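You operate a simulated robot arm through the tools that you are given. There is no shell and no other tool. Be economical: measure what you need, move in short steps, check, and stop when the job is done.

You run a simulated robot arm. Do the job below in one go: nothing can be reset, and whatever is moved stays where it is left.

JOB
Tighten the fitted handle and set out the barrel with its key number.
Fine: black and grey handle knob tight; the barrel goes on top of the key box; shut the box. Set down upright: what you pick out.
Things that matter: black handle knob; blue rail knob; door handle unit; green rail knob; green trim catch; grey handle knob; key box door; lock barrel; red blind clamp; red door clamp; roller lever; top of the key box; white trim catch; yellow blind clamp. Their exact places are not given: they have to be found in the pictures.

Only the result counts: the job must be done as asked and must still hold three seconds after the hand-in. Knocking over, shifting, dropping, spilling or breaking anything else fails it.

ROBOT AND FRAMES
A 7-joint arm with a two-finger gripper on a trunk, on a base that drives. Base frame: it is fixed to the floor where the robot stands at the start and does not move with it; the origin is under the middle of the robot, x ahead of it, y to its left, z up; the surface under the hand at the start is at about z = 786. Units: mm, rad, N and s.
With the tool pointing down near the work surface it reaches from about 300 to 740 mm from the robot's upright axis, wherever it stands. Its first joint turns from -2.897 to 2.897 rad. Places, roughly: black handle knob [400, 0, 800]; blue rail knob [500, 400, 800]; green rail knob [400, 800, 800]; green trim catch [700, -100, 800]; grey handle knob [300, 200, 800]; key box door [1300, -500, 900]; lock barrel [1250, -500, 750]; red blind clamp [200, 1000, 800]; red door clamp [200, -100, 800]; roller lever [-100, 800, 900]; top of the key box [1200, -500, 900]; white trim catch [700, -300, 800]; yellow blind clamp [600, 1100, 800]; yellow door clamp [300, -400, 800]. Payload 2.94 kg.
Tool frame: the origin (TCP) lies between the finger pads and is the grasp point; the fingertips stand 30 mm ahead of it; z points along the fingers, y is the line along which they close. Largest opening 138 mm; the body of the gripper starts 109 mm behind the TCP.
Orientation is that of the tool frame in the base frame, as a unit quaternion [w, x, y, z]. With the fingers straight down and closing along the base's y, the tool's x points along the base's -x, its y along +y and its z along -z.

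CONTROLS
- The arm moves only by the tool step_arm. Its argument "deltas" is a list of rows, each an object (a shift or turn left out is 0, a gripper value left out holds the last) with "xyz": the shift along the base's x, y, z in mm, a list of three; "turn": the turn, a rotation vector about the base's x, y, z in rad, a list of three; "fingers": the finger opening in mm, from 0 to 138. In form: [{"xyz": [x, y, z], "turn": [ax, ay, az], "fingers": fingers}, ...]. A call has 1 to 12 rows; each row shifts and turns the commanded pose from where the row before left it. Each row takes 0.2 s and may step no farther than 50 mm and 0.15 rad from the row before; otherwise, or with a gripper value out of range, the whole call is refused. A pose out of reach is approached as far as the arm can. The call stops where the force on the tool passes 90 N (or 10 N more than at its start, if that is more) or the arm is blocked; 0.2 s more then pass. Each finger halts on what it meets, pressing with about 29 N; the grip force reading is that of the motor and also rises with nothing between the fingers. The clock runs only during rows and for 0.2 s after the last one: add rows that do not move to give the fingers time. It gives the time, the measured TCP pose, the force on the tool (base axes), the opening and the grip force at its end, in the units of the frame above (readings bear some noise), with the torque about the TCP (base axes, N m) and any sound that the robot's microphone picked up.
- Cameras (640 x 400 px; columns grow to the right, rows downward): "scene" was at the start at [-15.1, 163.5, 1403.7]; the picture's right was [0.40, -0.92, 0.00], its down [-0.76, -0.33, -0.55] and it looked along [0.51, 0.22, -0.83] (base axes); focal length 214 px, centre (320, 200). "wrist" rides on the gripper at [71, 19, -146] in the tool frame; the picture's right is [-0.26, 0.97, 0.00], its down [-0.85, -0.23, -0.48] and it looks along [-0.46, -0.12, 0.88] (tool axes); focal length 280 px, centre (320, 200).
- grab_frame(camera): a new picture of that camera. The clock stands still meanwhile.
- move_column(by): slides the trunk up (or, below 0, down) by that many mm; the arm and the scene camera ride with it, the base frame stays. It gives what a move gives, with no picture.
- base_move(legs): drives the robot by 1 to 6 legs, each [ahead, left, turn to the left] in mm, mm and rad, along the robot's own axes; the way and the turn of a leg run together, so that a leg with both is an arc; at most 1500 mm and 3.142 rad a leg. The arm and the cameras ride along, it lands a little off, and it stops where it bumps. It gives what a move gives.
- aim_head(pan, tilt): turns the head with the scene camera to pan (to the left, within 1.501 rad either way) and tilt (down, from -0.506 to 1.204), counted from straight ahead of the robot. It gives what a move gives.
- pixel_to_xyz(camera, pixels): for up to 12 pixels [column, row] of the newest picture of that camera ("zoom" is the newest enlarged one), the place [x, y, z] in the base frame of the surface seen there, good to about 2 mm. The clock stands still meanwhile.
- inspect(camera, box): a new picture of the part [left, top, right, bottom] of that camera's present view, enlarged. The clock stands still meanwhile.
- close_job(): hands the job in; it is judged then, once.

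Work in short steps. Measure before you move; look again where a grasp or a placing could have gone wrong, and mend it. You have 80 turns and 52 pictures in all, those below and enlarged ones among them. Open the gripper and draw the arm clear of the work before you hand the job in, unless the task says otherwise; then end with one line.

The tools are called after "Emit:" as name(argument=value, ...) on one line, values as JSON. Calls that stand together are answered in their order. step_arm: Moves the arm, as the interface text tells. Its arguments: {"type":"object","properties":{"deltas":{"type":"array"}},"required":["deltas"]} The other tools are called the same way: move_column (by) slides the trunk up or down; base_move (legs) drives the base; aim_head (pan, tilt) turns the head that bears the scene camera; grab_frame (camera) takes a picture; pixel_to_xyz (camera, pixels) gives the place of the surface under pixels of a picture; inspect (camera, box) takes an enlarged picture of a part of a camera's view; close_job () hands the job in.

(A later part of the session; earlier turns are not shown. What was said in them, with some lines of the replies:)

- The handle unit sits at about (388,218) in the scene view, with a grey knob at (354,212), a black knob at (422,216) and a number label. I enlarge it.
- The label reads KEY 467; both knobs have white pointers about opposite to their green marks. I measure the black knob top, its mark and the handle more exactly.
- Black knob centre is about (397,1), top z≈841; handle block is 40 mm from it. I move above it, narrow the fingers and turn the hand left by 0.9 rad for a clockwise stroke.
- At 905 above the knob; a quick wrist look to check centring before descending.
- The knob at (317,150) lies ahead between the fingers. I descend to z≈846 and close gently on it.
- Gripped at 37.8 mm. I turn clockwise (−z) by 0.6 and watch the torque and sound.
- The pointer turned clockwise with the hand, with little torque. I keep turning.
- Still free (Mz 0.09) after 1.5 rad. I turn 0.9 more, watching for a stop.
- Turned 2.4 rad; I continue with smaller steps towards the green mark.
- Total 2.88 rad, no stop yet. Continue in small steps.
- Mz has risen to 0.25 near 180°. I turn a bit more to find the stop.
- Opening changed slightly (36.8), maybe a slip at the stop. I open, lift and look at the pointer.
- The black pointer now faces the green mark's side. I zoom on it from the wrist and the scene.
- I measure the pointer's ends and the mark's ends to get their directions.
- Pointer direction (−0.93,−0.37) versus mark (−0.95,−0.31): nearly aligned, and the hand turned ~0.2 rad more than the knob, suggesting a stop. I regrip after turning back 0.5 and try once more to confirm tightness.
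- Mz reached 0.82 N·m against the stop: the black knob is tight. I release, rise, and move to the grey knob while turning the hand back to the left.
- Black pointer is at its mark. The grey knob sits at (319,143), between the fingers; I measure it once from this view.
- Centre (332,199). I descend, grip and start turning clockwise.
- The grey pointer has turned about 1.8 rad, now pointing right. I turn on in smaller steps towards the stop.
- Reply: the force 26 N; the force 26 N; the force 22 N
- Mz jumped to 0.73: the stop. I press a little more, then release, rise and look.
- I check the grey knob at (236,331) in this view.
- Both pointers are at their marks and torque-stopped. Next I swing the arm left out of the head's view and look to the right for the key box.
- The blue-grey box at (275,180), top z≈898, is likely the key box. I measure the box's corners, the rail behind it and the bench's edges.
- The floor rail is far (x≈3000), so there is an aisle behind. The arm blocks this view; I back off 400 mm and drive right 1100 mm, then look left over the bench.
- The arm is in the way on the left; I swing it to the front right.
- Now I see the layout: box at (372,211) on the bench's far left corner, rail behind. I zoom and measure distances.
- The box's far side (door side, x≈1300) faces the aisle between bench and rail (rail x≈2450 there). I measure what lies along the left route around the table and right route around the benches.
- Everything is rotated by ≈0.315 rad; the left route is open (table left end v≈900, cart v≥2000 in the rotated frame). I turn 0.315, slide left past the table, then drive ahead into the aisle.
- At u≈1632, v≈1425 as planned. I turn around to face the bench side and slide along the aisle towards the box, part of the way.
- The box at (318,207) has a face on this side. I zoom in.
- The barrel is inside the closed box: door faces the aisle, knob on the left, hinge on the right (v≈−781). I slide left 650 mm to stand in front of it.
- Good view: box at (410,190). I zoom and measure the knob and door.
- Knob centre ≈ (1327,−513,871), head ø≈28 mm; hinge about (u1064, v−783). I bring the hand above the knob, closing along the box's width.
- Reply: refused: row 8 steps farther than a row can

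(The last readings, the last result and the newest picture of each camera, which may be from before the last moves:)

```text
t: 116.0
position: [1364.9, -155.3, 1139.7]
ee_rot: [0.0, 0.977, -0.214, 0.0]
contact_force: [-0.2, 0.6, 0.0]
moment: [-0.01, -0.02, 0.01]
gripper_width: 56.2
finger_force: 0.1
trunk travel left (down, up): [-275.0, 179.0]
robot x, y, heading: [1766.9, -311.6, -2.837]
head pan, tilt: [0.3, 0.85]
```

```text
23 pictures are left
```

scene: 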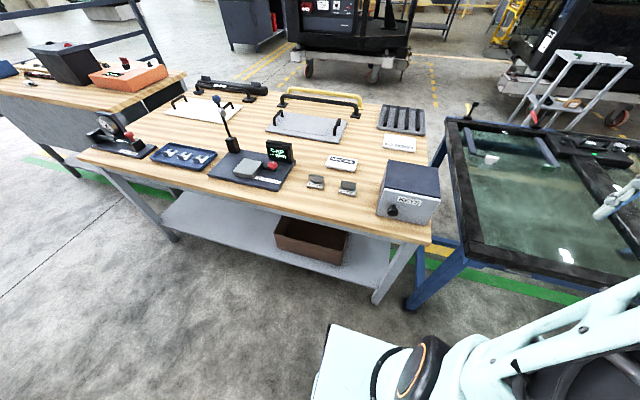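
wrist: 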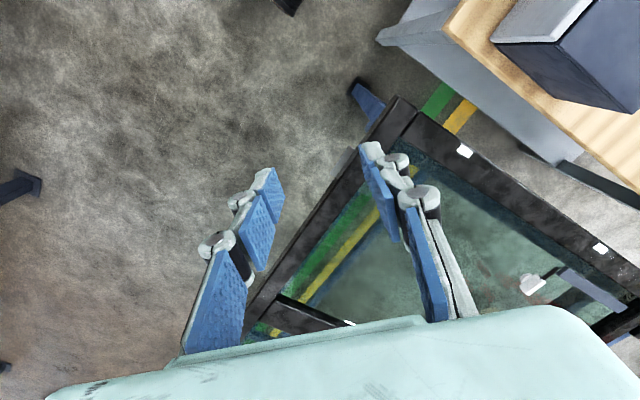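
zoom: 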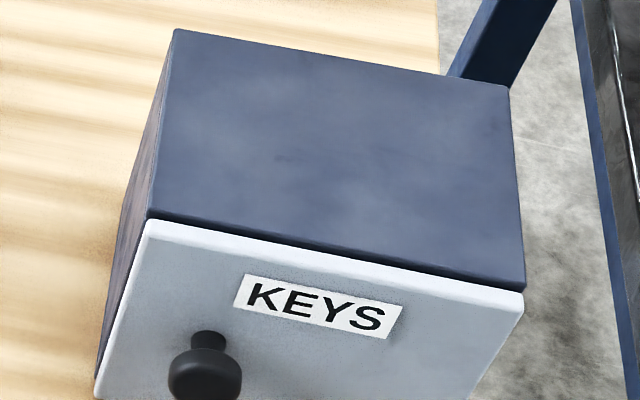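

The last row stepped 50.9 mm and was refused; I resend with smaller descents.

Emit:
step_arm(deltas=[{"xyz": [-4, -44, 0], "turn": [0, 0, 0.15], "fingers": 54}, {"xyz": [-4, -45, 0], "turn": [0, 0, 0.15]}, {"xyz": [-5, -45, -15], "turn": [0, 0, 0.15]}, {"xyz": [-5, -45, -20], "turn": [0, 0, 0.15]}, {"xyz": [-5, -45, -20], "turn": [0, 0, 0.15]}, {"xyz": [-5, -45, -20]}, {"xyz": [-5, -45, -20]}, {"xyz": [-5, -44, -15]}, {"xyz": [0, 0, -10]}, {}])

Emit:
grab_frame(camera="wrist")

```text
t: 118.2
position: [1326.4, -513.0, 1019.6]
ee_rot: [0.0, 0.988, 0.157, 0.001]
contact_force: [0.0, -0.4, 0.3]
moment: [-0.06, 0.0, 0.01]
gripper_width: 54.0
finger_force: 0.1
trunk travel left (down, up): [-275.0, 179.0]
robot x, y, heading: [1762.6, -312.1, -2.832]
head pan, tilt: [0.3, 0.85]
```

```text
22 pictures are left
```

wrist: 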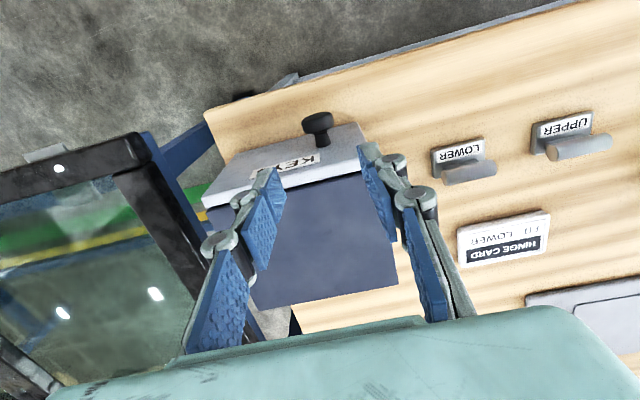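

The knob at (318,122) looks aligned; I measure it once more from this view.

Emit:
pixel_to_xyz(camera="wrist", pixels=[[317, 120], [304, 124], [331, 118], [322, 140], [314, 130], [316, 160], [215, 195]])

```text
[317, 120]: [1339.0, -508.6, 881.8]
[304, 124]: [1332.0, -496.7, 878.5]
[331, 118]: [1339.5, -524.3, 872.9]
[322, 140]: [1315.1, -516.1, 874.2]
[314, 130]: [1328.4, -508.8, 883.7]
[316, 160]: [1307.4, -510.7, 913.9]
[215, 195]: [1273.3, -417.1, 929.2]
```

Lateral centring is right (v≈−905). I descend to z≈874 and close on the knob.

Emit:
step_arm(deltas=[{"xyz": [1, 0.5, -49]}, {"xyz": [0, 0, -49]}, {"xyz": [0, 0, -47]}, {}, {"fingers": 5}, {}, {}, {}])

```text
t: 120.0
position: [1328.0, -511.8, 873.8]
ee_rot: [0.0, 0.988, 0.157, 0.001]
contact_force: [-0.7, 2.5, -4.5]
moment: [-0.1, 0.36, 0.0]
gripper_width: 31.8
finger_force: 44.8
trunk travel left (down, up): [-275.0, 179.0]
robot x, y, heading: [1762.5, -312.5, -2.838]
head pan, tilt: [0.3, 0.85]
```

Gripped at 31.8 mm. I pull the door open along its arc for the first 0.45 rad.

Emit:
step_arm(deltas=[{"xyz": [14.9, 11.8, 0], "turn": [0, 0, 0.15]}, {"xyz": [13.0, 13.8, 0], "turn": [0, 0, 0.15]}, {"xyz": [10.8, 15.6, 0], "turn": [0, 0, 0.15]}])

```text
t: 120.8
position: [1371.5, -475.0, 874.2]
ee_rot: [0.001, 0.927, 0.376, 0.003]
contact_force: [23.9, -18.7, -11.4]
moment: [-0.85, 0.41, 0.09]
gripper_width: 32.1
finger_force: 45.2
trunk travel left (down, up): [-275.0, 179.0]
robot x, y, heading: [1762.7, -304.7, -2.838]
head pan, tilt: [0.3, 0.85]
```

The door moves; outward force suggests a slightly larger radius. I continue with a small correction.

Emit:
step_arm(deltas=[{"xyz": [11, 16, 0], "turn": [0, 0, 0.15]}, {"xyz": [7, 18.8, 0], "turn": [0, 0, 0.15]}, {"xyz": [3, 19.5, 0], "turn": [0, 0, 0.15]}, {"xyz": [0.1, 20, 0], "turn": [0, 0, 0.15]}])

Emit:
step_arm(deltas=[{"xyz": [-2.9, 19.5, 0], "turn": [0, 0, 0.15]}, {"xyz": [-5.7, 19, 0], "turn": [0, 0, 0.15]}, {"xyz": [-8.5, 17.9, 0], "turn": [0, 0, 0.15]}])

Emit:
grab_frame(camera="scene")

```text
t: 121.8
position: [1395.6, -391.6, 874.9]
ee_rot: [0.002, 0.777, 0.63, 0.007]
contact_force: [36.4, 4.5, 2.2]
moment: [0.39, -0.32, -0.23]
gripper_width: 31.6
finger_force: 45.0
trunk travel left (down, up): [-275.0, 179.0]
robot x, y, heading: [1767.6, -311.5, -2.839]
head pan, tilt: [0.3, 0.85]
```

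```text
t: 122.6
position: [1377.3, -336.3, 874.3]
ee_rot: [0.005, 0.616, 0.788, 0.006]
contact_force: [29.7, 20.5, -7.0]
moment: [0.67, -0.07, -0.21]
gripper_width: 31.9
finger_force: 44.7
trunk travel left (down, up): [-275.0, 179.0]
robot x, y, heading: [1765.0, -309.2, -2.834]
head pan, tilt: [0.3, 0.85]
```

```text
21 pictures are left
```

scene: 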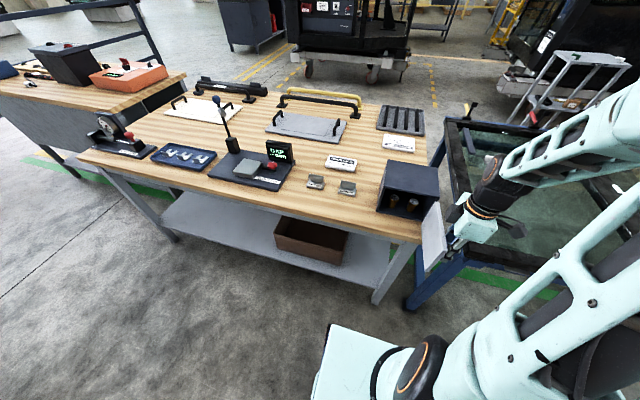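

Door is open about 85°, with barrels visible at (394,200) and (412,205). I open a bit more, and zoom in.

Emit:
step_arm(deltas=[{"xyz": [-10, 17, 0], "turn": [0, 0, 0.15]}, {"xyz": [-12, 15, 0], "turn": [0, 0, 0.15]}, {"fingers": 54}, {}, {}])

Emit:
inspect(camera="scene", box=[370, 155, 466, 215])

```text
t: 123.8
position: [1346.5, -309.4, 876.7]
ee_rot: [-0.001, 0.491, 0.871, -0.001]
contact_force: [0.1, 0.5, 0.1]
moment: [-0.01, -0.02, -0.02]
gripper_width: 54.0
finger_force: 0.1
trunk travel left (down, up): [-275.0, 179.0]
robot x, y, heading: [1766.0, -309.0, -2.838]
head pan, tilt: [0.3, 0.85]
```

```text
6.67 times, centred on (418, 185) of scene
```

zoom: 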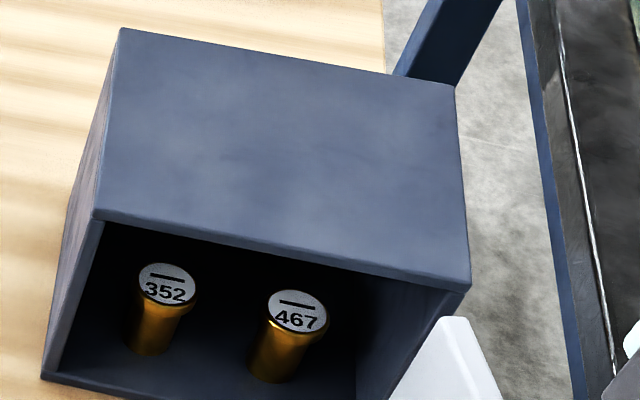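

467 is the right-hand barrel, 352 the left. I measure both, and the box's opening.

Emit:
pixel_to_xyz(camera="zoom", pixels=[[298, 306], [298, 325], [268, 308], [328, 312], [275, 345], [165, 285], [150, 345], [197, 290], [75, 375], [100, 215], [470, 285], [285, 375]])

Emit:
inspect(camera="scene", box=[370, 175, 466, 235])

```text
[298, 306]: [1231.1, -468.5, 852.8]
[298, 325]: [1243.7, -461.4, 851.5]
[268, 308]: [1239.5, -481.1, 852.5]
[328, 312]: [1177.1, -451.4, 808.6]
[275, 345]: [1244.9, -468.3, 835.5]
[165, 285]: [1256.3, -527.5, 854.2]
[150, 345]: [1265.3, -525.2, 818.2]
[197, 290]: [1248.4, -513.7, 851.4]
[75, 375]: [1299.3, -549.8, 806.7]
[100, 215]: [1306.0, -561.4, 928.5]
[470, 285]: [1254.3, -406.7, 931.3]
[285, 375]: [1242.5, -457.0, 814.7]
```

```text
6.67 times, centred on (418, 205) of scene
```

zoom: 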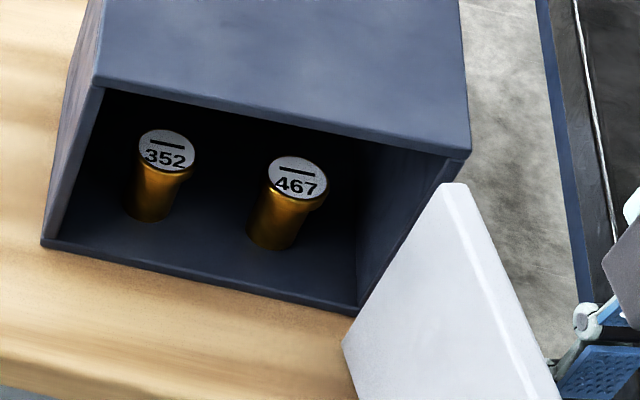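

To fit the hand horizontally the door must swing beyond 103°. I release, rise over the door, go to its inner side with closed fingers and will push it wider.

Emit:
step_arm(deltas=[{"xyz": [0, 0, 45]}, {"xyz": [0, 0, 45]}, {"xyz": [0, 0, 25], "fingers": 0}, {"xyz": [6, -30, 0], "turn": [0, 0, -0.15]}, {"xyz": [7, -30, 0], "turn": [0, 0, -0.15]}, {"xyz": [6.5, -25.6, 0], "turn": [0, 0, -0.15]}, {"turn": [0, 0, -0.15]}, {"turn": [0, 0, -0.15]}, {"turn": [0, 0, -0.15]}, {}])

Emit:
inspect(camera="scene", box=[370, 155, 498, 235])

Emit:
pixel_to_xyz(camera="zoom", pixels=[[340, 205], [350, 260], [380, 280], [345, 230]])

```text
t: 126.0
position: [1367.3, -395.8, 989.5]
ee_rot: [0.0, 0.822, 0.569, 0.0]
contact_force: [-0.4, -0.2, -0.2]
moment: [-0.01, 0.02, -0.02]
gripper_width: 0.0
finger_force: 28.7
trunk travel left (down, up): [-275.0, 179.0]
robot x, y, heading: [1763.2, -307.2, -2.835]
head pan, tilt: [0.3, 0.85]
```

```text
5.00 times, centred on (434, 195) of scene
```

zoom: 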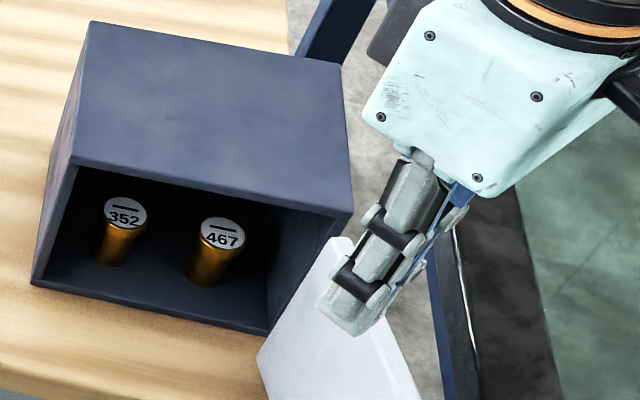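

```text
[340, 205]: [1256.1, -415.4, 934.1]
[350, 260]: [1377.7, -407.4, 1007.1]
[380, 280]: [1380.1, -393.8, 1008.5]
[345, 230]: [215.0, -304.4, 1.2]
```

I measure the door's inner face and edges before descending beside it.

Emit:
pixel_to_xyz(camera="zoom", pixels=[[262, 355], [300, 330], [330, 245], [330, 370], [390, 350], [410, 385], [345, 238]])

```text
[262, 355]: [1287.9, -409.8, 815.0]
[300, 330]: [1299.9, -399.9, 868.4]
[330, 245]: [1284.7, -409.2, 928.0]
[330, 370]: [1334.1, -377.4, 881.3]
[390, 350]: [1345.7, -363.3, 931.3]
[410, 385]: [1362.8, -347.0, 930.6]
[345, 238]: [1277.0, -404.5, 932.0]
```

Door inner face at u≈1173 is v≈−771; my fingers are at v≈−807. I descend and push along +v gently.

Emit:
step_arm(deltas=[{"xyz": [0, 0, -50]}, {"xyz": [0, 0, -50]}, {"xyz": [-3, 9.5, 0]}, {"xyz": [-3, 9.5, 0]}, {"xyz": [-3.5, 9.5, 0]}, {"xyz": [-4, 9.2, 0]}, {}])

Emit:
step_arm(deltas=[{"xyz": [-5, 9, 0]}, {"xyz": [-5, 9, 0]}, {"xyz": [-5.5, 8.5, 0]}, {}])

```text
t: 127.5
position: [1363.7, -379.6, 888.5]
ee_rot: [0.01, 0.813, 0.582, 0.001]
contact_force: [13.2, -22.7, 10.6]
moment: [1.09, 0.78, 0.11]
gripper_width: 0.0
finger_force: 28.4
trunk travel left (down, up): [-275.0, 179.0]
robot x, y, heading: [1765.0, -313.4, -2.828]
head pan, tilt: [0.3, 0.85]
stopped in row 7: the force on the tool passed its limit at 92 N (the readings are from after the stop); the commanded pose is now the measured one
```

```text
t: 128.1
position: [1364.3, -380.5, 887.2]
ee_rot: [0.021, 0.807, 0.59, 0.004]
contact_force: [17.0, -22.3, 11.5]
moment: [1.15, 0.91, 0.07]
gripper_width: 0.1
finger_force: 28.3
trunk travel left (down, up): [-275.0, 179.0]
robot x, y, heading: [1765.9, -315.4, -2.822]
head pan, tilt: [0.3, 0.85]
stopped in row 2: the force on the tool passed its limit at 95 N (the readings are from after the stop); the commanded pose is now the measured one
```

The door is at its limit (~105°). I back off, rise, and check that the box hasn't shifted.

Emit:
step_arm(deltas=[{"xyz": [4, -12, 0]}, {"xyz": [4, -12, 0]}, {"xyz": [0, 0, 50]}, {"xyz": [0, 0, 50]}, {"xyz": [0, 0, 50]}, {"xyz": [30, 20, 30]}, {"xyz": [30, 20, 30]}, {"xyz": [-9, 28.5, 30]}, {"xyz": [-9, 28.5, 30]}, {"xyz": [-9, 28.5, 30]}, {}])

Emit:
inspect(camera="scene", box=[370, 155, 466, 215])

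Emit:
pixel_to_xyz(camera="zoom", pixels=[[298, 306], [298, 325], [100, 215], [470, 285], [75, 375], [121, 30], [453, 86]])

```text
t: 130.5
position: [1401.6, -272.7, 1188.8]
ee_rot: [0.019, 0.809, 0.587, 0.003]
contact_force: [-1.0, 0.1, 1.0]
moment: [0.0, 0.03, 0.0]
gripper_width: 0.1
finger_force: 28.3
trunk travel left (down, up): [-275.0, 179.0]
robot x, y, heading: [1766.3, -313.8, -2.831]
head pan, tilt: [0.3, 0.85]
```

```text
6.67 times, centred on (418, 185) of scene
```

zoom: 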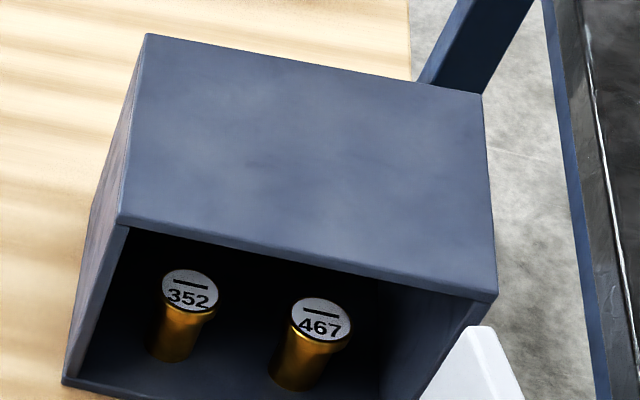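

```text
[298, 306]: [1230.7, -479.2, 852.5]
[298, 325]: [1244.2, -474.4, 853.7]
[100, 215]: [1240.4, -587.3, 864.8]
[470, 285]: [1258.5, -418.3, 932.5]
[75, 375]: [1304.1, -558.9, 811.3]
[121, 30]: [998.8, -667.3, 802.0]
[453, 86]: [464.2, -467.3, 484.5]
```

Everything in view shifted alike (table and bench too), so the robot was nudged, not the box. I back the base 150 mm for room, then turn the hand to a near-horizontal forward pose (yaw −1.2, then pitch 1.22).

Emit:
base_move(legs=[[-150, 0, 0]])

Emit:
step_arm(deltas=[{"turn": [0, 0, -0.15], "fingers": 60}, {"turn": [0, 0, -0.15]}, {"turn": [0, 0, -0.15]}, {"turn": [0, 0, -0.15]}, {"turn": [0, 0, -0.15]}, {"turn": [0, 0, -0.15]}, {"turn": [0, 0, -0.15]}, {"turn": [0, 0, -0.15]}, {}])

Emit:
step_arm(deltas=[{"turn": [-0.007, 0.14, 0]}, {"turn": [-0.007, 0.14, 0]}, {"turn": [-0.007, 0.14, 0]}, {"turn": [-0.007, 0.14, 0]}, {"turn": [-0.007, 0.14, 0]}, {"turn": [-0.007, 0.14, 0]}, {"turn": [-0.007, 0.14, 0]}, {"turn": [-0.007, 0.14, 0]}, {"turn": [-0.005, 0.1, 0]}, {}])

Emit:
grab_frame(camera="scene")

```text
t: 131.9
position: [1542.9, -226.2, 1186.7]
ee_rot: [0.02, 0.809, 0.587, 0.004]
contact_force: [-0.7, 0.9, 0.8]
moment: [0.03, -0.02, -0.01]
gripper_width: 0.0
finger_force: 28.1
trunk travel left (down, up): [-275.0, 179.0]
robot x, y, heading: [1907.2, -263.8, -2.824]
head pan, tilt: [0.3, 0.85]
```

```text
t: 133.9
position: [1539.1, -227.5, 1177.5]
ee_rot: [0.019, 1.0, 0.025, 0.005]
contact_force: [-0.1, -0.5, 0.3]
moment: [0.01, -0.01, 0.01]
gripper_width: 60.1
finger_force: 0.0
trunk travel left (down, up): [-275.0, 179.0]
robot x, y, heading: [1906.1, -264.8, -2.83]
head pan, tilt: [0.3, 0.85]
```

```text
t: 134.5
position: [1521.7, -228.0, 1119.0]
ee_rot: [0.016, 0.999, 0.026, -0.028]
contact_force: [0.4, -1.1, -0.6]
moment: [-0.02, 0.02, -0.01]
gripper_width: 60.0
finger_force: 0.1
trunk travel left (down, up): [-275.0, 179.0]
robot x, y, heading: [1906.0, -266.8, -2.831]
head pan, tilt: [0.3, 0.85]
stopped in row 2: the arm was blocked; the commanded pose is now the measured one
```

```text
16 pictures are left
```

scene: 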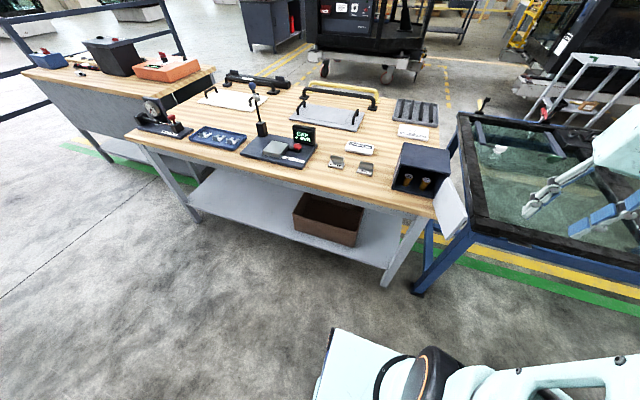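

The arm was blocked (too folded). I extend the TCP forward to u≈1175 in front of the box, then retry the pitch.

Emit:
step_arm(deltas=[{"xyz": [-23, -35, 0]}, {"xyz": [-23, -35, 0]}, {"xyz": [-23, -35, 0]}, {"xyz": [-23, -35, 0]}, {"xyz": [-23, -35, 0]}, {"xyz": [-23, -36, 0]}, {"turn": [-0.007, 0.14, 0]}, {"turn": [-0.007, 0.14, 0]}, {"turn": [-0.007, 0.14, 0]}, {"turn": [-0.007, 0.14, 0]}])

Emit:
step_arm(deltas=[{"turn": [-0.007, 0.14, 0]}, {"turn": [-0.007, 0.14, 0]}, {"turn": [-0.007, 0.14, 0]}, {"turn": [-0.007, 0.14, 0]}])

```text
t: 136.7
position: [1385.5, -440.1, 1121.0]
ee_rot: [0.022, 0.952, 0.03, -0.305]
contact_force: [-0.7, -0.3, 0.5]
moment: [0.01, 0.0, 0.03]
gripper_width: 60.3
finger_force: 0.0
trunk travel left (down, up): [-275.0, 179.0]
robot x, y, heading: [1908.9, -265.0, -2.83]
head pan, tilt: [0.3, 0.85]
```

```text
t: 137.7
position: [1385.3, -442.5, 1108.4]
ee_rot: [0.026, 0.837, 0.032, -0.546]
contact_force: [0.0, -0.8, -0.2]
moment: [-0.03, -0.03, -0.05]
gripper_width: 60.1
finger_force: 0.1
trunk travel left (down, up): [-275.0, 179.0]
robot x, y, heading: [1908.3, -263.6, -2.828]
head pan, tilt: [0.3, 0.85]
```

The pose works: fingers point along (−0.91,−0.08,−0.40), closing level. Now I re-measure the barrels from the present standpoint.

Emit:
inspect(camera="scene", box=[380, 140, 476, 200])

```text
6.67 times, centred on (428, 170) of scene
```

zoom: 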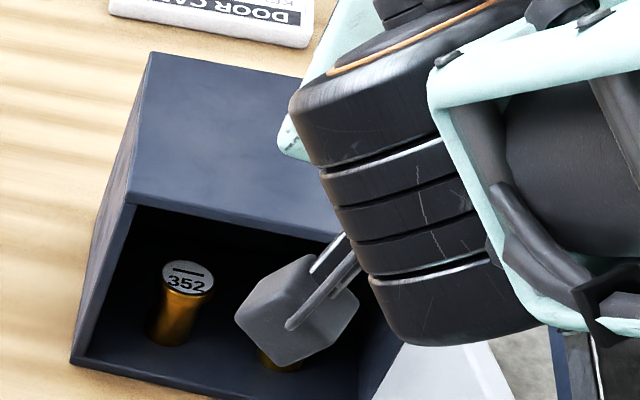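

The arm hides 467 here; I use the wrist camera.

Emit:
grab_frame(camera="wrist")

Emit:
pixel_to_xyz(camera="zoom", pixels=[[188, 277], [188, 292], [163, 280], [212, 285], [130, 203], [135, 375]])

```text
14 pictures are left
```

wrist: 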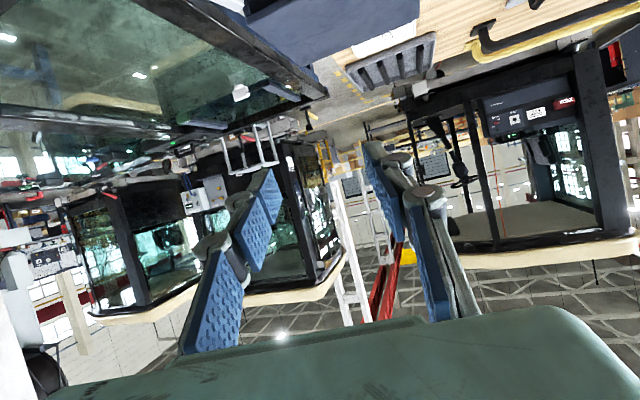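

```text
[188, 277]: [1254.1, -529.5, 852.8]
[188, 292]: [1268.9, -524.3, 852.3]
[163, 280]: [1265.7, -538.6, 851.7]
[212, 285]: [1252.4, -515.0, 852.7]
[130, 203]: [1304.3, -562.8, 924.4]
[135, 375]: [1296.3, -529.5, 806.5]
```

The 352 barrel and box corner agree with earlier values (box unmoved); 467 is at about (1236,−466.5), top z 853. I trim the heading by −0.06 and lower in front of the box to z≈840.

Emit:
step_arm(deltas=[{"xyz": [0, -10, 0], "turn": [0, 0, -0.06], "fingers": 40}, {"xyz": [0, -10, -40]}, {"xyz": [0, 0, -45]}, {"xyz": [0, 0, -45]}, {"xyz": [0, 0, -45]}, {}, {}])

```text
t: 139.3
position: [1385.7, -459.1, 946.5]
ee_rot: [0.011, 0.831, 0.007, -0.556]
contact_force: [0.5, -0.2, 0.7]
moment: [-0.04, 0.0, 0.0]
gripper_width: 39.7
finger_force: 0.0
trunk travel left (down, up): [-275.0, 179.0]
robot x, y, heading: [1906.8, -268.2, -2.83]
head pan, tilt: [0.3, 0.85]
```

Tracking is good. I lower to z≈841 in front of the opening and check with the scene camera.

Emit:
step_arm(deltas=[{"xyz": [0, -3, -40]}, {"xyz": [0, 0, -40]}, {"xyz": [0, 0, -25]}, {"xyz": [-35, -1, 0]}, {}, {}])

Emit:
inspect(camera="scene", box=[380, 140, 508, 220])

```text
t: 140.7
position: [1352.3, -461.9, 841.0]
ee_rot: [0.01, 0.831, 0.006, -0.556]
contact_force: [-0.3, -0.6, -0.2]
moment: [0.0, 0.01, 0.0]
gripper_width: 40.2
finger_force: 0.0
trunk travel left (down, up): [-275.0, 179.0]
robot x, y, heading: [1909.0, -265.1, -2.83]
head pan, tilt: [0.3, 0.85]
```

```text
5.00 times, centred on (444, 180) of scene
```

zoom: 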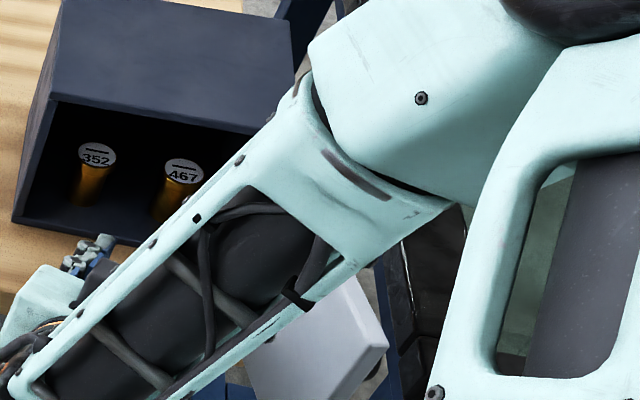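

467's cap is visible at (184,170); I measure it again precisely.

Emit:
pixel_to_xyz(camera="zoom", pixels=[[184, 170], [167, 170], [202, 172], [184, 159], [184, 183], [97, 154], [165, 200], [150, 205]])

Emit:
grab_frame(camera="wrist")

```text
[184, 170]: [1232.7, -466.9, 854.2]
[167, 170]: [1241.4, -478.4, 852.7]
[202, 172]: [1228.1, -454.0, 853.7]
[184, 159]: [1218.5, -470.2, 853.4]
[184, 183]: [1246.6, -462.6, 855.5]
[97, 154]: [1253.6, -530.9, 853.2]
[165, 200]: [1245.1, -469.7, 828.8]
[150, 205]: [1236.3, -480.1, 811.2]
```

```text
12 pictures are left
```

wrist: 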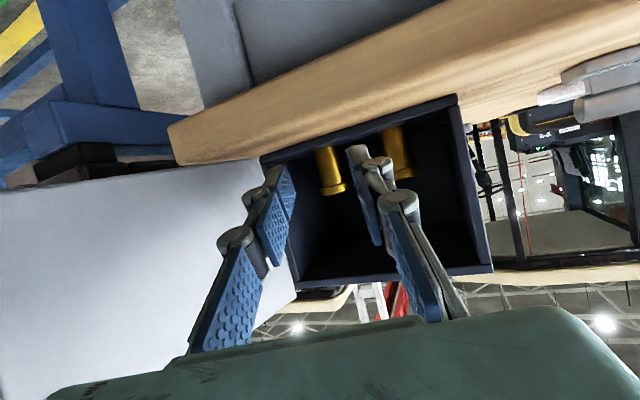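

Cap centre (1233,−466.5). I advance into the box in steps to x≈1240.

Emit:
step_arm(deltas=[{"xyz": [-25, -1, 0]}, {"xyz": [-25, -1, 0]}, {"xyz": [-20, -1, 0]}, {"xyz": [-15, -0.5, 0]}, {}])

Emit:
step_arm(deltas=[{"xyz": [-14, -0.5, 0]}, {"xyz": [-13, -0.4, 0]}, {}])

Emit:
grab_frame(camera="wrist")

```text
t: 141.9
position: [1266.1, -466.8, 839.3]
ee_rot: [0.009, 0.831, 0.006, -0.555]
contact_force: [0.5, 0.2, -0.5]
moment: [-0.04, 0.0, 0.04]
gripper_width: 39.7
finger_force: 0.1
trunk travel left (down, up): [-275.0, 179.0]
robot x, y, heading: [1907.1, -265.6, -2.831]
head pan, tilt: [0.3, 0.85]
```

```text
t: 142.7
position: [1237.8, -466.8, 840.2]
ee_rot: [0.01, 0.831, 0.006, -0.556]
contact_force: [0.5, 0.1, -0.3]
moment: [0.02, 0.01, 0.03]
gripper_width: 40.0
finger_force: 0.0
trunk travel left (down, up): [-275.0, 179.0]
robot x, y, heading: [1906.2, -267.6, -2.833]
head pan, tilt: [0.3, 0.85]
```

```text
11 pictures are left
```

wrist: 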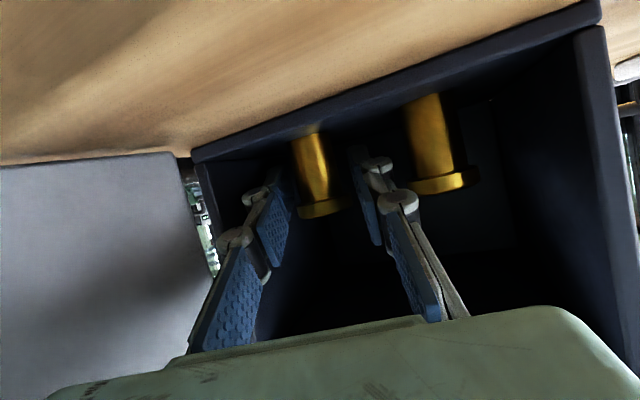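

The 467 barrel stands between the fingers, no contact. I close the fingers on it.

Emit:
step_arm(deltas=[{"fingers": 10}, {}, {}, {}])

Emit:
step_arm(deltas=[{"xyz": [0, 0, 6]}, {"xyz": [0, 0, 6]}, {}])

```text
t: 143.7
position: [1238.5, -468.0, 839.9]
ee_rot: [0.01, 0.831, 0.005, -0.557]
contact_force: [-0.2, -0.9, -1.0]
moment: [0.02, 0.04, -0.02]
gripper_width: 30.6
finger_force: 28.9
trunk travel left (down, up): [-275.0, 179.0]
robot x, y, heading: [1907.9, -268.6, -2.83]
head pan, tilt: [0.3, 0.85]
```

```text
t: 144.5
position: [1238.2, -467.6, 851.3]
ee_rot: [0.01, 0.831, 0.006, -0.556]
contact_force: [-0.2, 0.1, -1.3]
moment: [-0.03, -0.01, -0.04]
gripper_width: 30.5
finger_force: 29.5
trunk travel left (down, up): [-275.0, 179.0]
robot x, y, heading: [1905.8, -264.4, -2.829]
head pan, tilt: [0.3, 0.85]
```

Barrel held (30.5 mm) and lifted 11 mm. I withdraw straight out, then raise.

Emit:
step_arm(deltas=[{"xyz": [20, 0.6, 0]}, {"xyz": [25, 0.8, 0]}, {"xyz": [30, 0.9, 0]}, {"xyz": [35, 1, 0]}, {"xyz": [35, 1, 0]}, {"xyz": [0, 0, 40]}, {"xyz": [0, 0, 45]}, {"xyz": [0, 0, 45]}, {"xyz": [0, 0, 20]}, {}])

Emit:
grab_frame(camera="wrist")

```text
t: 146.7
position: [1382.9, -463.3, 1001.8]
ee_rot: [0.01, 0.831, 0.006, -0.556]
contact_force: [0.4, 0.6, -1.6]
moment: [0.0, 0.01, 0.02]
gripper_width: 30.4
finger_force: 28.9
trunk travel left (down, up): [-275.0, 179.0]
robot x, y, heading: [1907.2, -266.1, -2.825]
head pan, tilt: [0.3, 0.85]
```

```text
10 pictures are left
```

wrist: 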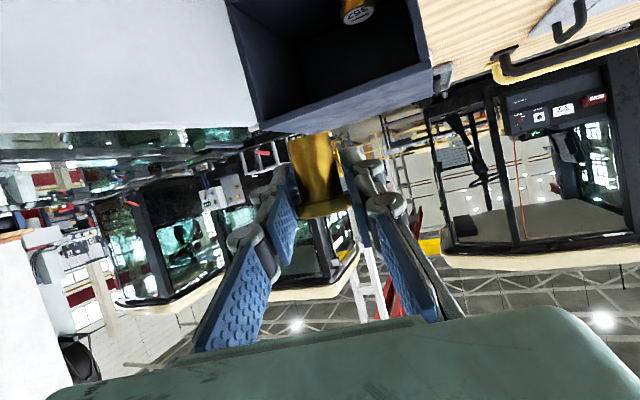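

The barrel is held upright. I carry it over the box's top centre.

Emit:
step_arm(deltas=[{"xyz": [-40, -10, 0]}, {"xyz": [-40, -10, 0]}, {"xyz": [-40, -10, 0]}, {"xyz": [-40, -10, 0]}, {"xyz": [-8, -1, 0]}, {"xyz": [0, 0, -15]}, {"xyz": [0, 0, -10]}, {}])

Emit:
inspect(camera="scene", box=[380, 130, 476, 190])

```text
t: 148.5
position: [1215.1, -502.7, 976.4]
ee_rot: [0.01, 0.83, 0.007, -0.557]
contact_force: [0.4, -0.1, -0.9]
moment: [-0.01, 0.01, 0.02]
gripper_width: 30.4
finger_force: 29.2
trunk travel left (down, up): [-275.0, 179.0]
robot x, y, heading: [1909.6, -263.1, -2.83]
head pan, tilt: [0.3, 0.85]
```

```text
6.67 times, centred on (428, 160) of scene
```

zoom: 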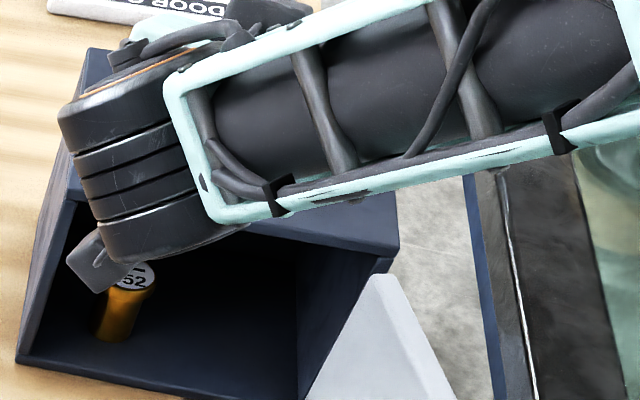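

I lower in small steps, watching for the touch near z≈965.

Emit:
step_arm(deltas=[{"xyz": [0, 0, -4]}, {"xyz": [0, 0, -3]}, {}])

Emit:
step_arm(deltas=[{"xyz": [0, 0, -2]}, {"xyz": [0, 0, -2]}, {}])

```text
t: 149.3
position: [1213.9, -503.4, 970.0]
ee_rot: [0.009, 0.831, 0.005, -0.556]
contact_force: [-0.1, 1.3, -1.3]
moment: [0.05, -0.01, -0.01]
gripper_width: 30.5
finger_force: 29.3
trunk travel left (down, up): [-275.0, 179.0]
robot x, y, heading: [1909.2, -266.2, -2.831]
head pan, tilt: [0.3, 0.85]
```

```text
t: 150.1
position: [1214.3, -502.9, 965.6]
ee_rot: [0.01, 0.831, 0.006, -0.557]
contact_force: [0.4, 0.0, -1.5]
moment: [0.01, -0.02, 0.03]
gripper_width: 30.5
finger_force: 29.2
trunk travel left (down, up): [-275.0, 179.0]
robot x, y, heading: [1906.7, -267.6, -2.831]
head pan, tilt: [0.3, 0.85]
```

Emit:
step_arm(deltas=[{"xyz": [0, 0, -1.5]}, {}])

Emit:
step_arm(deltas=[{"xyz": [0, 0, -1.5]}, {}])

```text
t: 150.7
position: [1216.0, -503.1, 964.7]
ee_rot: [0.01, 0.831, 0.006, -0.556]
contact_force: [0.2, 0.5, 1.1]
moment: [0.03, -0.02, -0.03]
gripper_width: 31.0
finger_force: 29.0
trunk travel left (down, up): [-275.0, 179.0]
robot x, y, heading: [1908.2, -267.8, -2.827]
head pan, tilt: [0.3, 0.85]
```

```text
t: 151.3
position: [1214.9, -503.5, 965.8]
ee_rot: [0.01, 0.83, 0.005, -0.558]
contact_force: [0.5, 1.1, 6.9]
moment: [0.12, -0.02, 0.0]
gripper_width: 30.5
finger_force: 28.4
trunk travel left (down, up): [-275.0, 179.0]
robot x, y, heading: [1910.8, -267.3, -2.829]
head pan, tilt: [0.3, 0.85]
```

Touch felt (+6.9 N). I open the fingers and withdraw straight back.

Emit:
step_arm(deltas=[{"xyz": [0, 0, 0.7]}, {"fingers": 44}, {}, {"xyz": [15, 0.4, 0]}, {"xyz": [25, 0.7, 0]}, {"xyz": [35, 1, 0]}, {"xyz": [40, 1, 0]}, {"xyz": [40, 1, 20]}, {"xyz": [40, 1, 20]}, {}])

Emit:
inspect(camera="scene", box=[380, 130, 508, 210])

```text
t: 153.5
position: [1411.9, -498.9, 1005.3]
ee_rot: [0.009, 0.831, 0.005, -0.557]
contact_force: [0.7, 0.5, 0.1]
moment: [-0.04, 0.01, -0.02]
gripper_width: 43.9
finger_force: 0.0
trunk travel left (down, up): [-275.0, 179.0]
robot x, y, heading: [1904.0, -269.7, -2.826]
head pan, tilt: [0.3, 0.85]
```

```text
5.00 times, centred on (444, 170) of scene
```

zoom: 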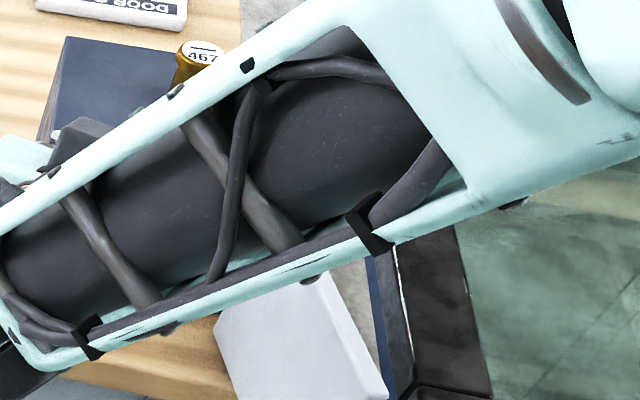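

Barrel 467 stands on the box. Next I close the fingers, rise, and bring the tool back to pointing down to act as a post for pushing the door shut.

Emit:
step_arm(deltas=[{"xyz": [0, 0, 40], "fingers": 0}, {"xyz": [0, 0, 40]}, {"turn": [0.004, -0.147, 0]}, {"turn": [0.004, -0.147, 0]}, {"turn": [0.004, -0.147, 0]}, {"turn": [0.004, -0.147, 0]}, {"turn": [0.004, -0.147, 0]}, {"turn": [0.004, -0.147, 0]}, {"turn": [0.004, -0.147, 0]}, {"turn": [0.004, -0.147, 0]}, {}])

Emit:
step_arm(deltas=[{"xyz": [-10, 34, 0]}, {"xyz": [-10, 34, 0]}, {"xyz": [-10, 34, 0]}, {"xyz": [-10, 34, 0]}, {"xyz": [-10, 33, 0]}, {"xyz": [-11, 33, 0]}, {}])

Emit:
inspect(camera="scene", box=[380, 130, 508, 210])

```text
t: 155.9
position: [1409.7, -498.9, 1084.3]
ee_rot: [-0.001, 1.0, 0.008, 0.0]
contact_force: [-0.7, -0.1, -0.3]
moment: [0.01, -0.03, 0.02]
gripper_width: 0.1
finger_force: 28.7
trunk travel left (down, up): [-275.0, 179.0]
robot x, y, heading: [1906.9, -264.1, -2.829]
head pan, tilt: [0.3, 0.85]
```

```text
t: 157.5
position: [1349.9, -298.1, 1084.6]
ee_rot: [-0.001, 1.0, 0.009, -0.002]
contact_force: [-1.1, 0.7, 0.4]
moment: [-0.03, -0.01, 0.0]
gripper_width: 0.0
finger_force: 28.7
trunk travel left (down, up): [-275.0, 179.0]
robot x, y, heading: [1907.3, -264.9, -2.826]
head pan, tilt: [0.3, 0.85]
```

```text
5.00 times, centred on (444, 170) of scene
```

zoom: 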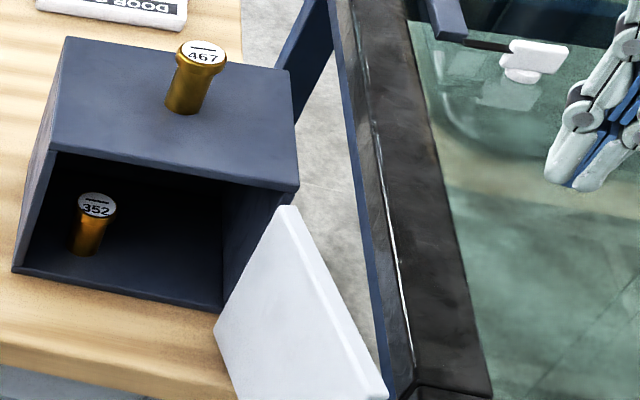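

Barrel 467 stands upright on top, 352 still inside. I measure the open door's top edge for the push.

Emit:
pixel_to_xyz(camera="zoom", pixels=[[290, 209], [303, 222], [375, 380], [383, 390], [340, 300], [345, 330], [260, 380]])

```text
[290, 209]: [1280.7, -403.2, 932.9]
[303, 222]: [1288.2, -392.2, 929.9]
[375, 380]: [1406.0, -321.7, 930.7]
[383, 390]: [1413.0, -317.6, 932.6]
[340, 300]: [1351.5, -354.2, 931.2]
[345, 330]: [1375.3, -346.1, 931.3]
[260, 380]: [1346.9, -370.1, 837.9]
```

Door points 0.57 rad (base), root near (1280,−402); my post is ~25 mm off its outer side. I descend to z≈927 (tips above the knob) and push along the closing arc.

Emit:
step_arm(deltas=[{"xyz": [0, 0, -49]}, {"xyz": [0, 0, -49]}, {"xyz": [0, 0, -49]}, {"xyz": [0, 0, -10]}, {"xyz": [14.6, -11.6, 0]}, {"xyz": [12.9, -13.7, 0]}, {"xyz": [10.6, -15.4, 0]}, {"xyz": [8.2, -16.9, 0]}, {}])

Emit:
step_arm(deltas=[{"xyz": [5.6, -17.8, 0]}, {"xyz": [2.8, -18.6, 0]}, {"xyz": [0.1, -18.7, 0]}, {"xyz": [-2.8, -18.5, 0]}, {"xyz": [-5.4, -17.9, 0]}, {"xyz": [-8.2, -16.9, 0]}, {}])

Emit:
inspect(camera="scene", box=[380, 130, 508, 210])

```text
t: 159.5
position: [1395.9, -354.6, 926.7]
ee_rot: [-0.002, 1.0, 0.008, -0.001]
contact_force: [-0.7, 1.0, -0.1]
moment: [0.0, -0.02, 0.01]
gripper_width: 0.0
finger_force: 28.2
trunk travel left (down, up): [-275.0, 179.0]
robot x, y, heading: [1907.1, -267.0, -2.828]
head pan, tilt: [0.3, 0.85]
```

```text
t: 161.1
position: [1387.9, -463.4, 926.6]
ee_rot: [0.0, 1.0, 0.008, -0.001]
contact_force: [-0.2, -0.3, -0.2]
moment: [0.0, 0.01, 0.0]
gripper_width: 0.1
finger_force: 28.5
trunk travel left (down, up): [-275.0, 179.0]
robot x, y, heading: [1908.0, -269.6, -2.829]
head pan, tilt: [0.3, 0.85]
```

```text
5.00 times, centred on (444, 170) of scene
```

zoom: 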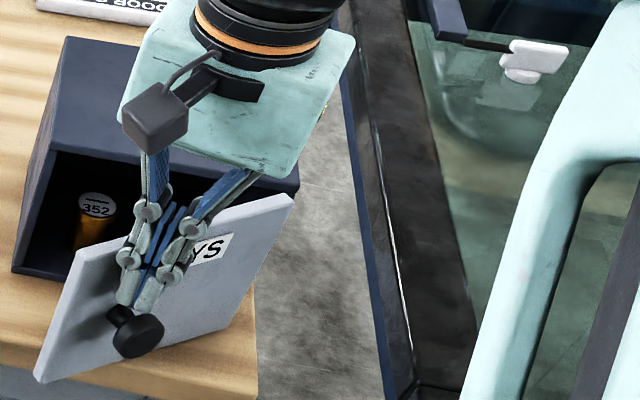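

The door follows, half closed. I continue the arc.

Emit:
step_arm(deltas=[{"xyz": [-10.5, -15.5, 0]}, {"xyz": [-12.7, -13.8, 0]}, {"xyz": [-12, -9, 0]}, {}])

Emit:
step_arm(deltas=[{"xyz": [-5, -1.7, 0]}, {"xyz": [-5, -1.7, 0]}, {}])

```text
t: 162.1
position: [1352.2, -501.7, 927.0]
ee_rot: [0.0, 1.0, 0.008, -0.002]
contact_force: [-0.7, -0.6, 0.3]
moment: [0.02, -0.02, -0.02]
gripper_width: 0.0
finger_force: 28.8
trunk travel left (down, up): [-275.0, 179.0]
robot x, y, heading: [1907.0, -267.6, -2.824]
head pan, tilt: [0.3, 0.85]
```

```text
t: 162.9
position: [1341.9, -503.3, 926.7]
ee_rot: [-0.001, 1.0, 0.007, -0.002]
contact_force: [-0.9, 0.4, 0.5]
moment: [-0.01, 0.0, 0.0]
gripper_width: 0.0
finger_force: 29.1
trunk travel left (down, up): [-275.0, 179.0]
robot x, y, heading: [1909.3, -268.8, -2.832]
head pan, tilt: [0.3, 0.85]
```

Now u≈1115; door should be shut at about u≈1090. I push in 4–5 mm steps, watching the force.

Emit:
step_arm(deltas=[{"xyz": [-5, -1.7, 0]}, {"xyz": [-5, -1.7, 0]}, {"xyz": [-4, -1.3, 0]}, {}])

Emit:
step_arm(deltas=[{"xyz": [-3, -1, 0]}, {"xyz": [-2, -0.7, 0]}, {}])

```text
t: 163.9
position: [1328.1, -509.6, 926.2]
ee_rot: [0.0, 1.0, 0.007, -0.001]
contact_force: [0.9, -1.3, 0.2]
moment: [-0.01, 0.01, -0.02]
gripper_width: 0.2
finger_force: 28.6
trunk travel left (down, up): [-275.0, 179.0]
robot x, y, heading: [1908.8, -263.4, -2.83]
head pan, tilt: [0.3, 0.85]
```

```text
t: 164.7
position: [1322.5, -511.8, 926.8]
ee_rot: [-0.001, 1.0, 0.007, -0.001]
contact_force: [-0.8, 0.0, -0.1]
moment: [0.02, 0.02, 0.02]
gripper_width: 0.0
finger_force: 28.5
trunk travel left (down, up): [-275.0, 179.0]
robot x, y, heading: [1908.8, -267.0, -2.829]
head pan, tilt: [0.3, 0.85]
```

u≈1094, no resistance yet. Finer steps.

Emit:
step_arm(deltas=[{"xyz": [-2, -0.7, 0]}, {"xyz": [-1.5, -0.5, 0]}, {}])

Emit:
step_arm(deltas=[{"xyz": [-1.5, -0.5, 0]}, {}])

Emit:
inspect(camera="scene", box=[380, 130, 476, 190])

```text
t: 165.5
position: [1321.6, -511.6, 926.2]
ee_rot: [-0.003, 1.0, 0.008, -0.001]
contact_force: [4.2, 0.9, 0.2]
moment: [0.05, -0.04, 0.06]
gripper_width: 0.0
finger_force: 28.2
trunk travel left (down, up): [-275.0, 179.0]
robot x, y, heading: [1909.8, -267.5, -2.824]
head pan, tilt: [0.3, 0.85]
```

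```text
t: 166.1
position: [1319.7, -512.9, 927.3]
ee_rot: [-0.003, 1.0, 0.007, -0.001]
contact_force: [11.9, 4.2, -1.7]
moment: [0.08, -0.12, 0.09]
gripper_width: 0.0
finger_force: 29.0
trunk travel left (down, up): [-275.0, 179.0]
robot x, y, heading: [1907.7, -266.4, -2.828]
head pan, tilt: [0.3, 0.85]
```

```text
6.67 times, centred on (428, 160) of scene
```

zoom: 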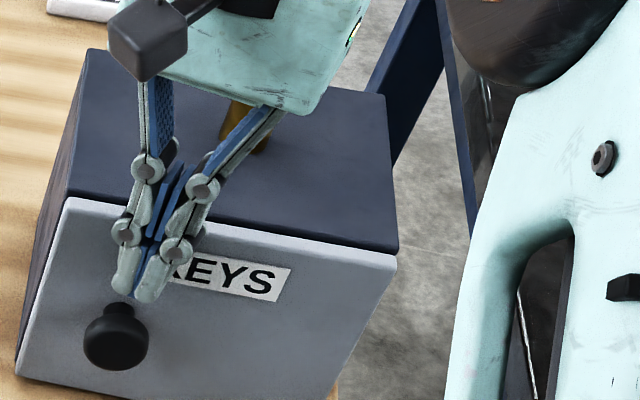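

Door shut (12 N against the stop). I draw back along +u, rise, swing right and check.

Emit:
step_arm(deltas=[{"xyz": [10, 3, 0]}, {"xyz": [35, 12, 0]}, {"xyz": [45, 15, 0]}, {"xyz": [0, 0, 49]}, {"xyz": [0, 0, 49]}, {"xyz": [0, 0, 49]}, {"xyz": [0, 45, 15]}, {"xyz": [0, 45, 0]}, {"xyz": [0, 45, 0]}, {"xyz": [0, 45, 0]}, {"xyz": [0, 40, 0], "fingers": 60}, {}])

Emit:
inspect(camera="scene", box=[360, 120, 488, 200])

```text
t: 168.7
position: [1409.7, -262.0, 1088.8]
ee_rot: [-0.002, 1.0, 0.008, -0.001]
contact_force: [-0.4, -0.1, 0.3]
moment: [-0.04, 0.03, 0.0]
gripper_width: 60.2
finger_force: 0.1
trunk travel left (down, up): [-275.0, 179.0]
robot x, y, heading: [1909.7, -265.3, -2.824]
head pan, tilt: [0.3, 0.85]
```

```text
5.00 times, centred on (424, 160) of scene
```

zoom: 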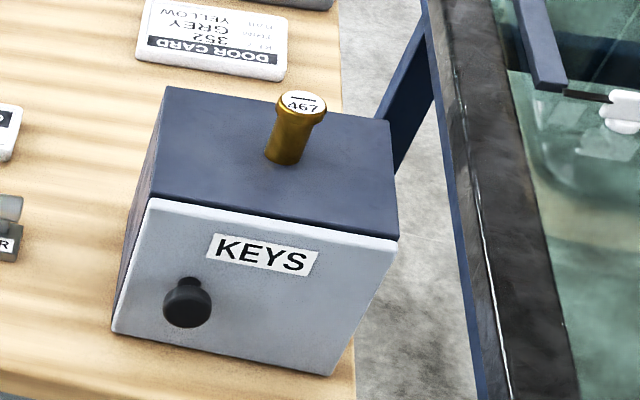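

The door is shut and 467 stands upright. I read the door card once to make sure it does not change which number is meant.

Emit:
inspect(camera="scene", box=[382, 117, 422, 142])

```text
16.00 times, centred on (402, 130) of scene
```

zoom: 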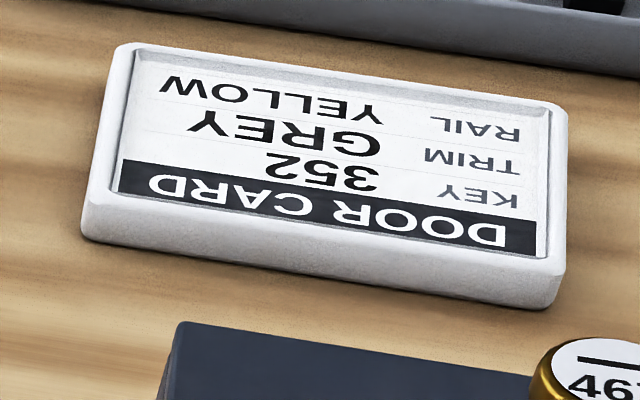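

The card is for the door's general order (key 352), but the job asks for the number of the fitted handle, which is labelled KEY 467. Everything is in place and the arm is clear, so I hand in.

Emit:
close_job()

```text
The job is handed in.
```

Both handle knobs are turned clockwise to their stops, barrel 467 stands upright on top of the key box, and the box is shut. I took 467 from the fitted handle's label; the door card on the bench says key 352, and I left the 352 barrel in the box.
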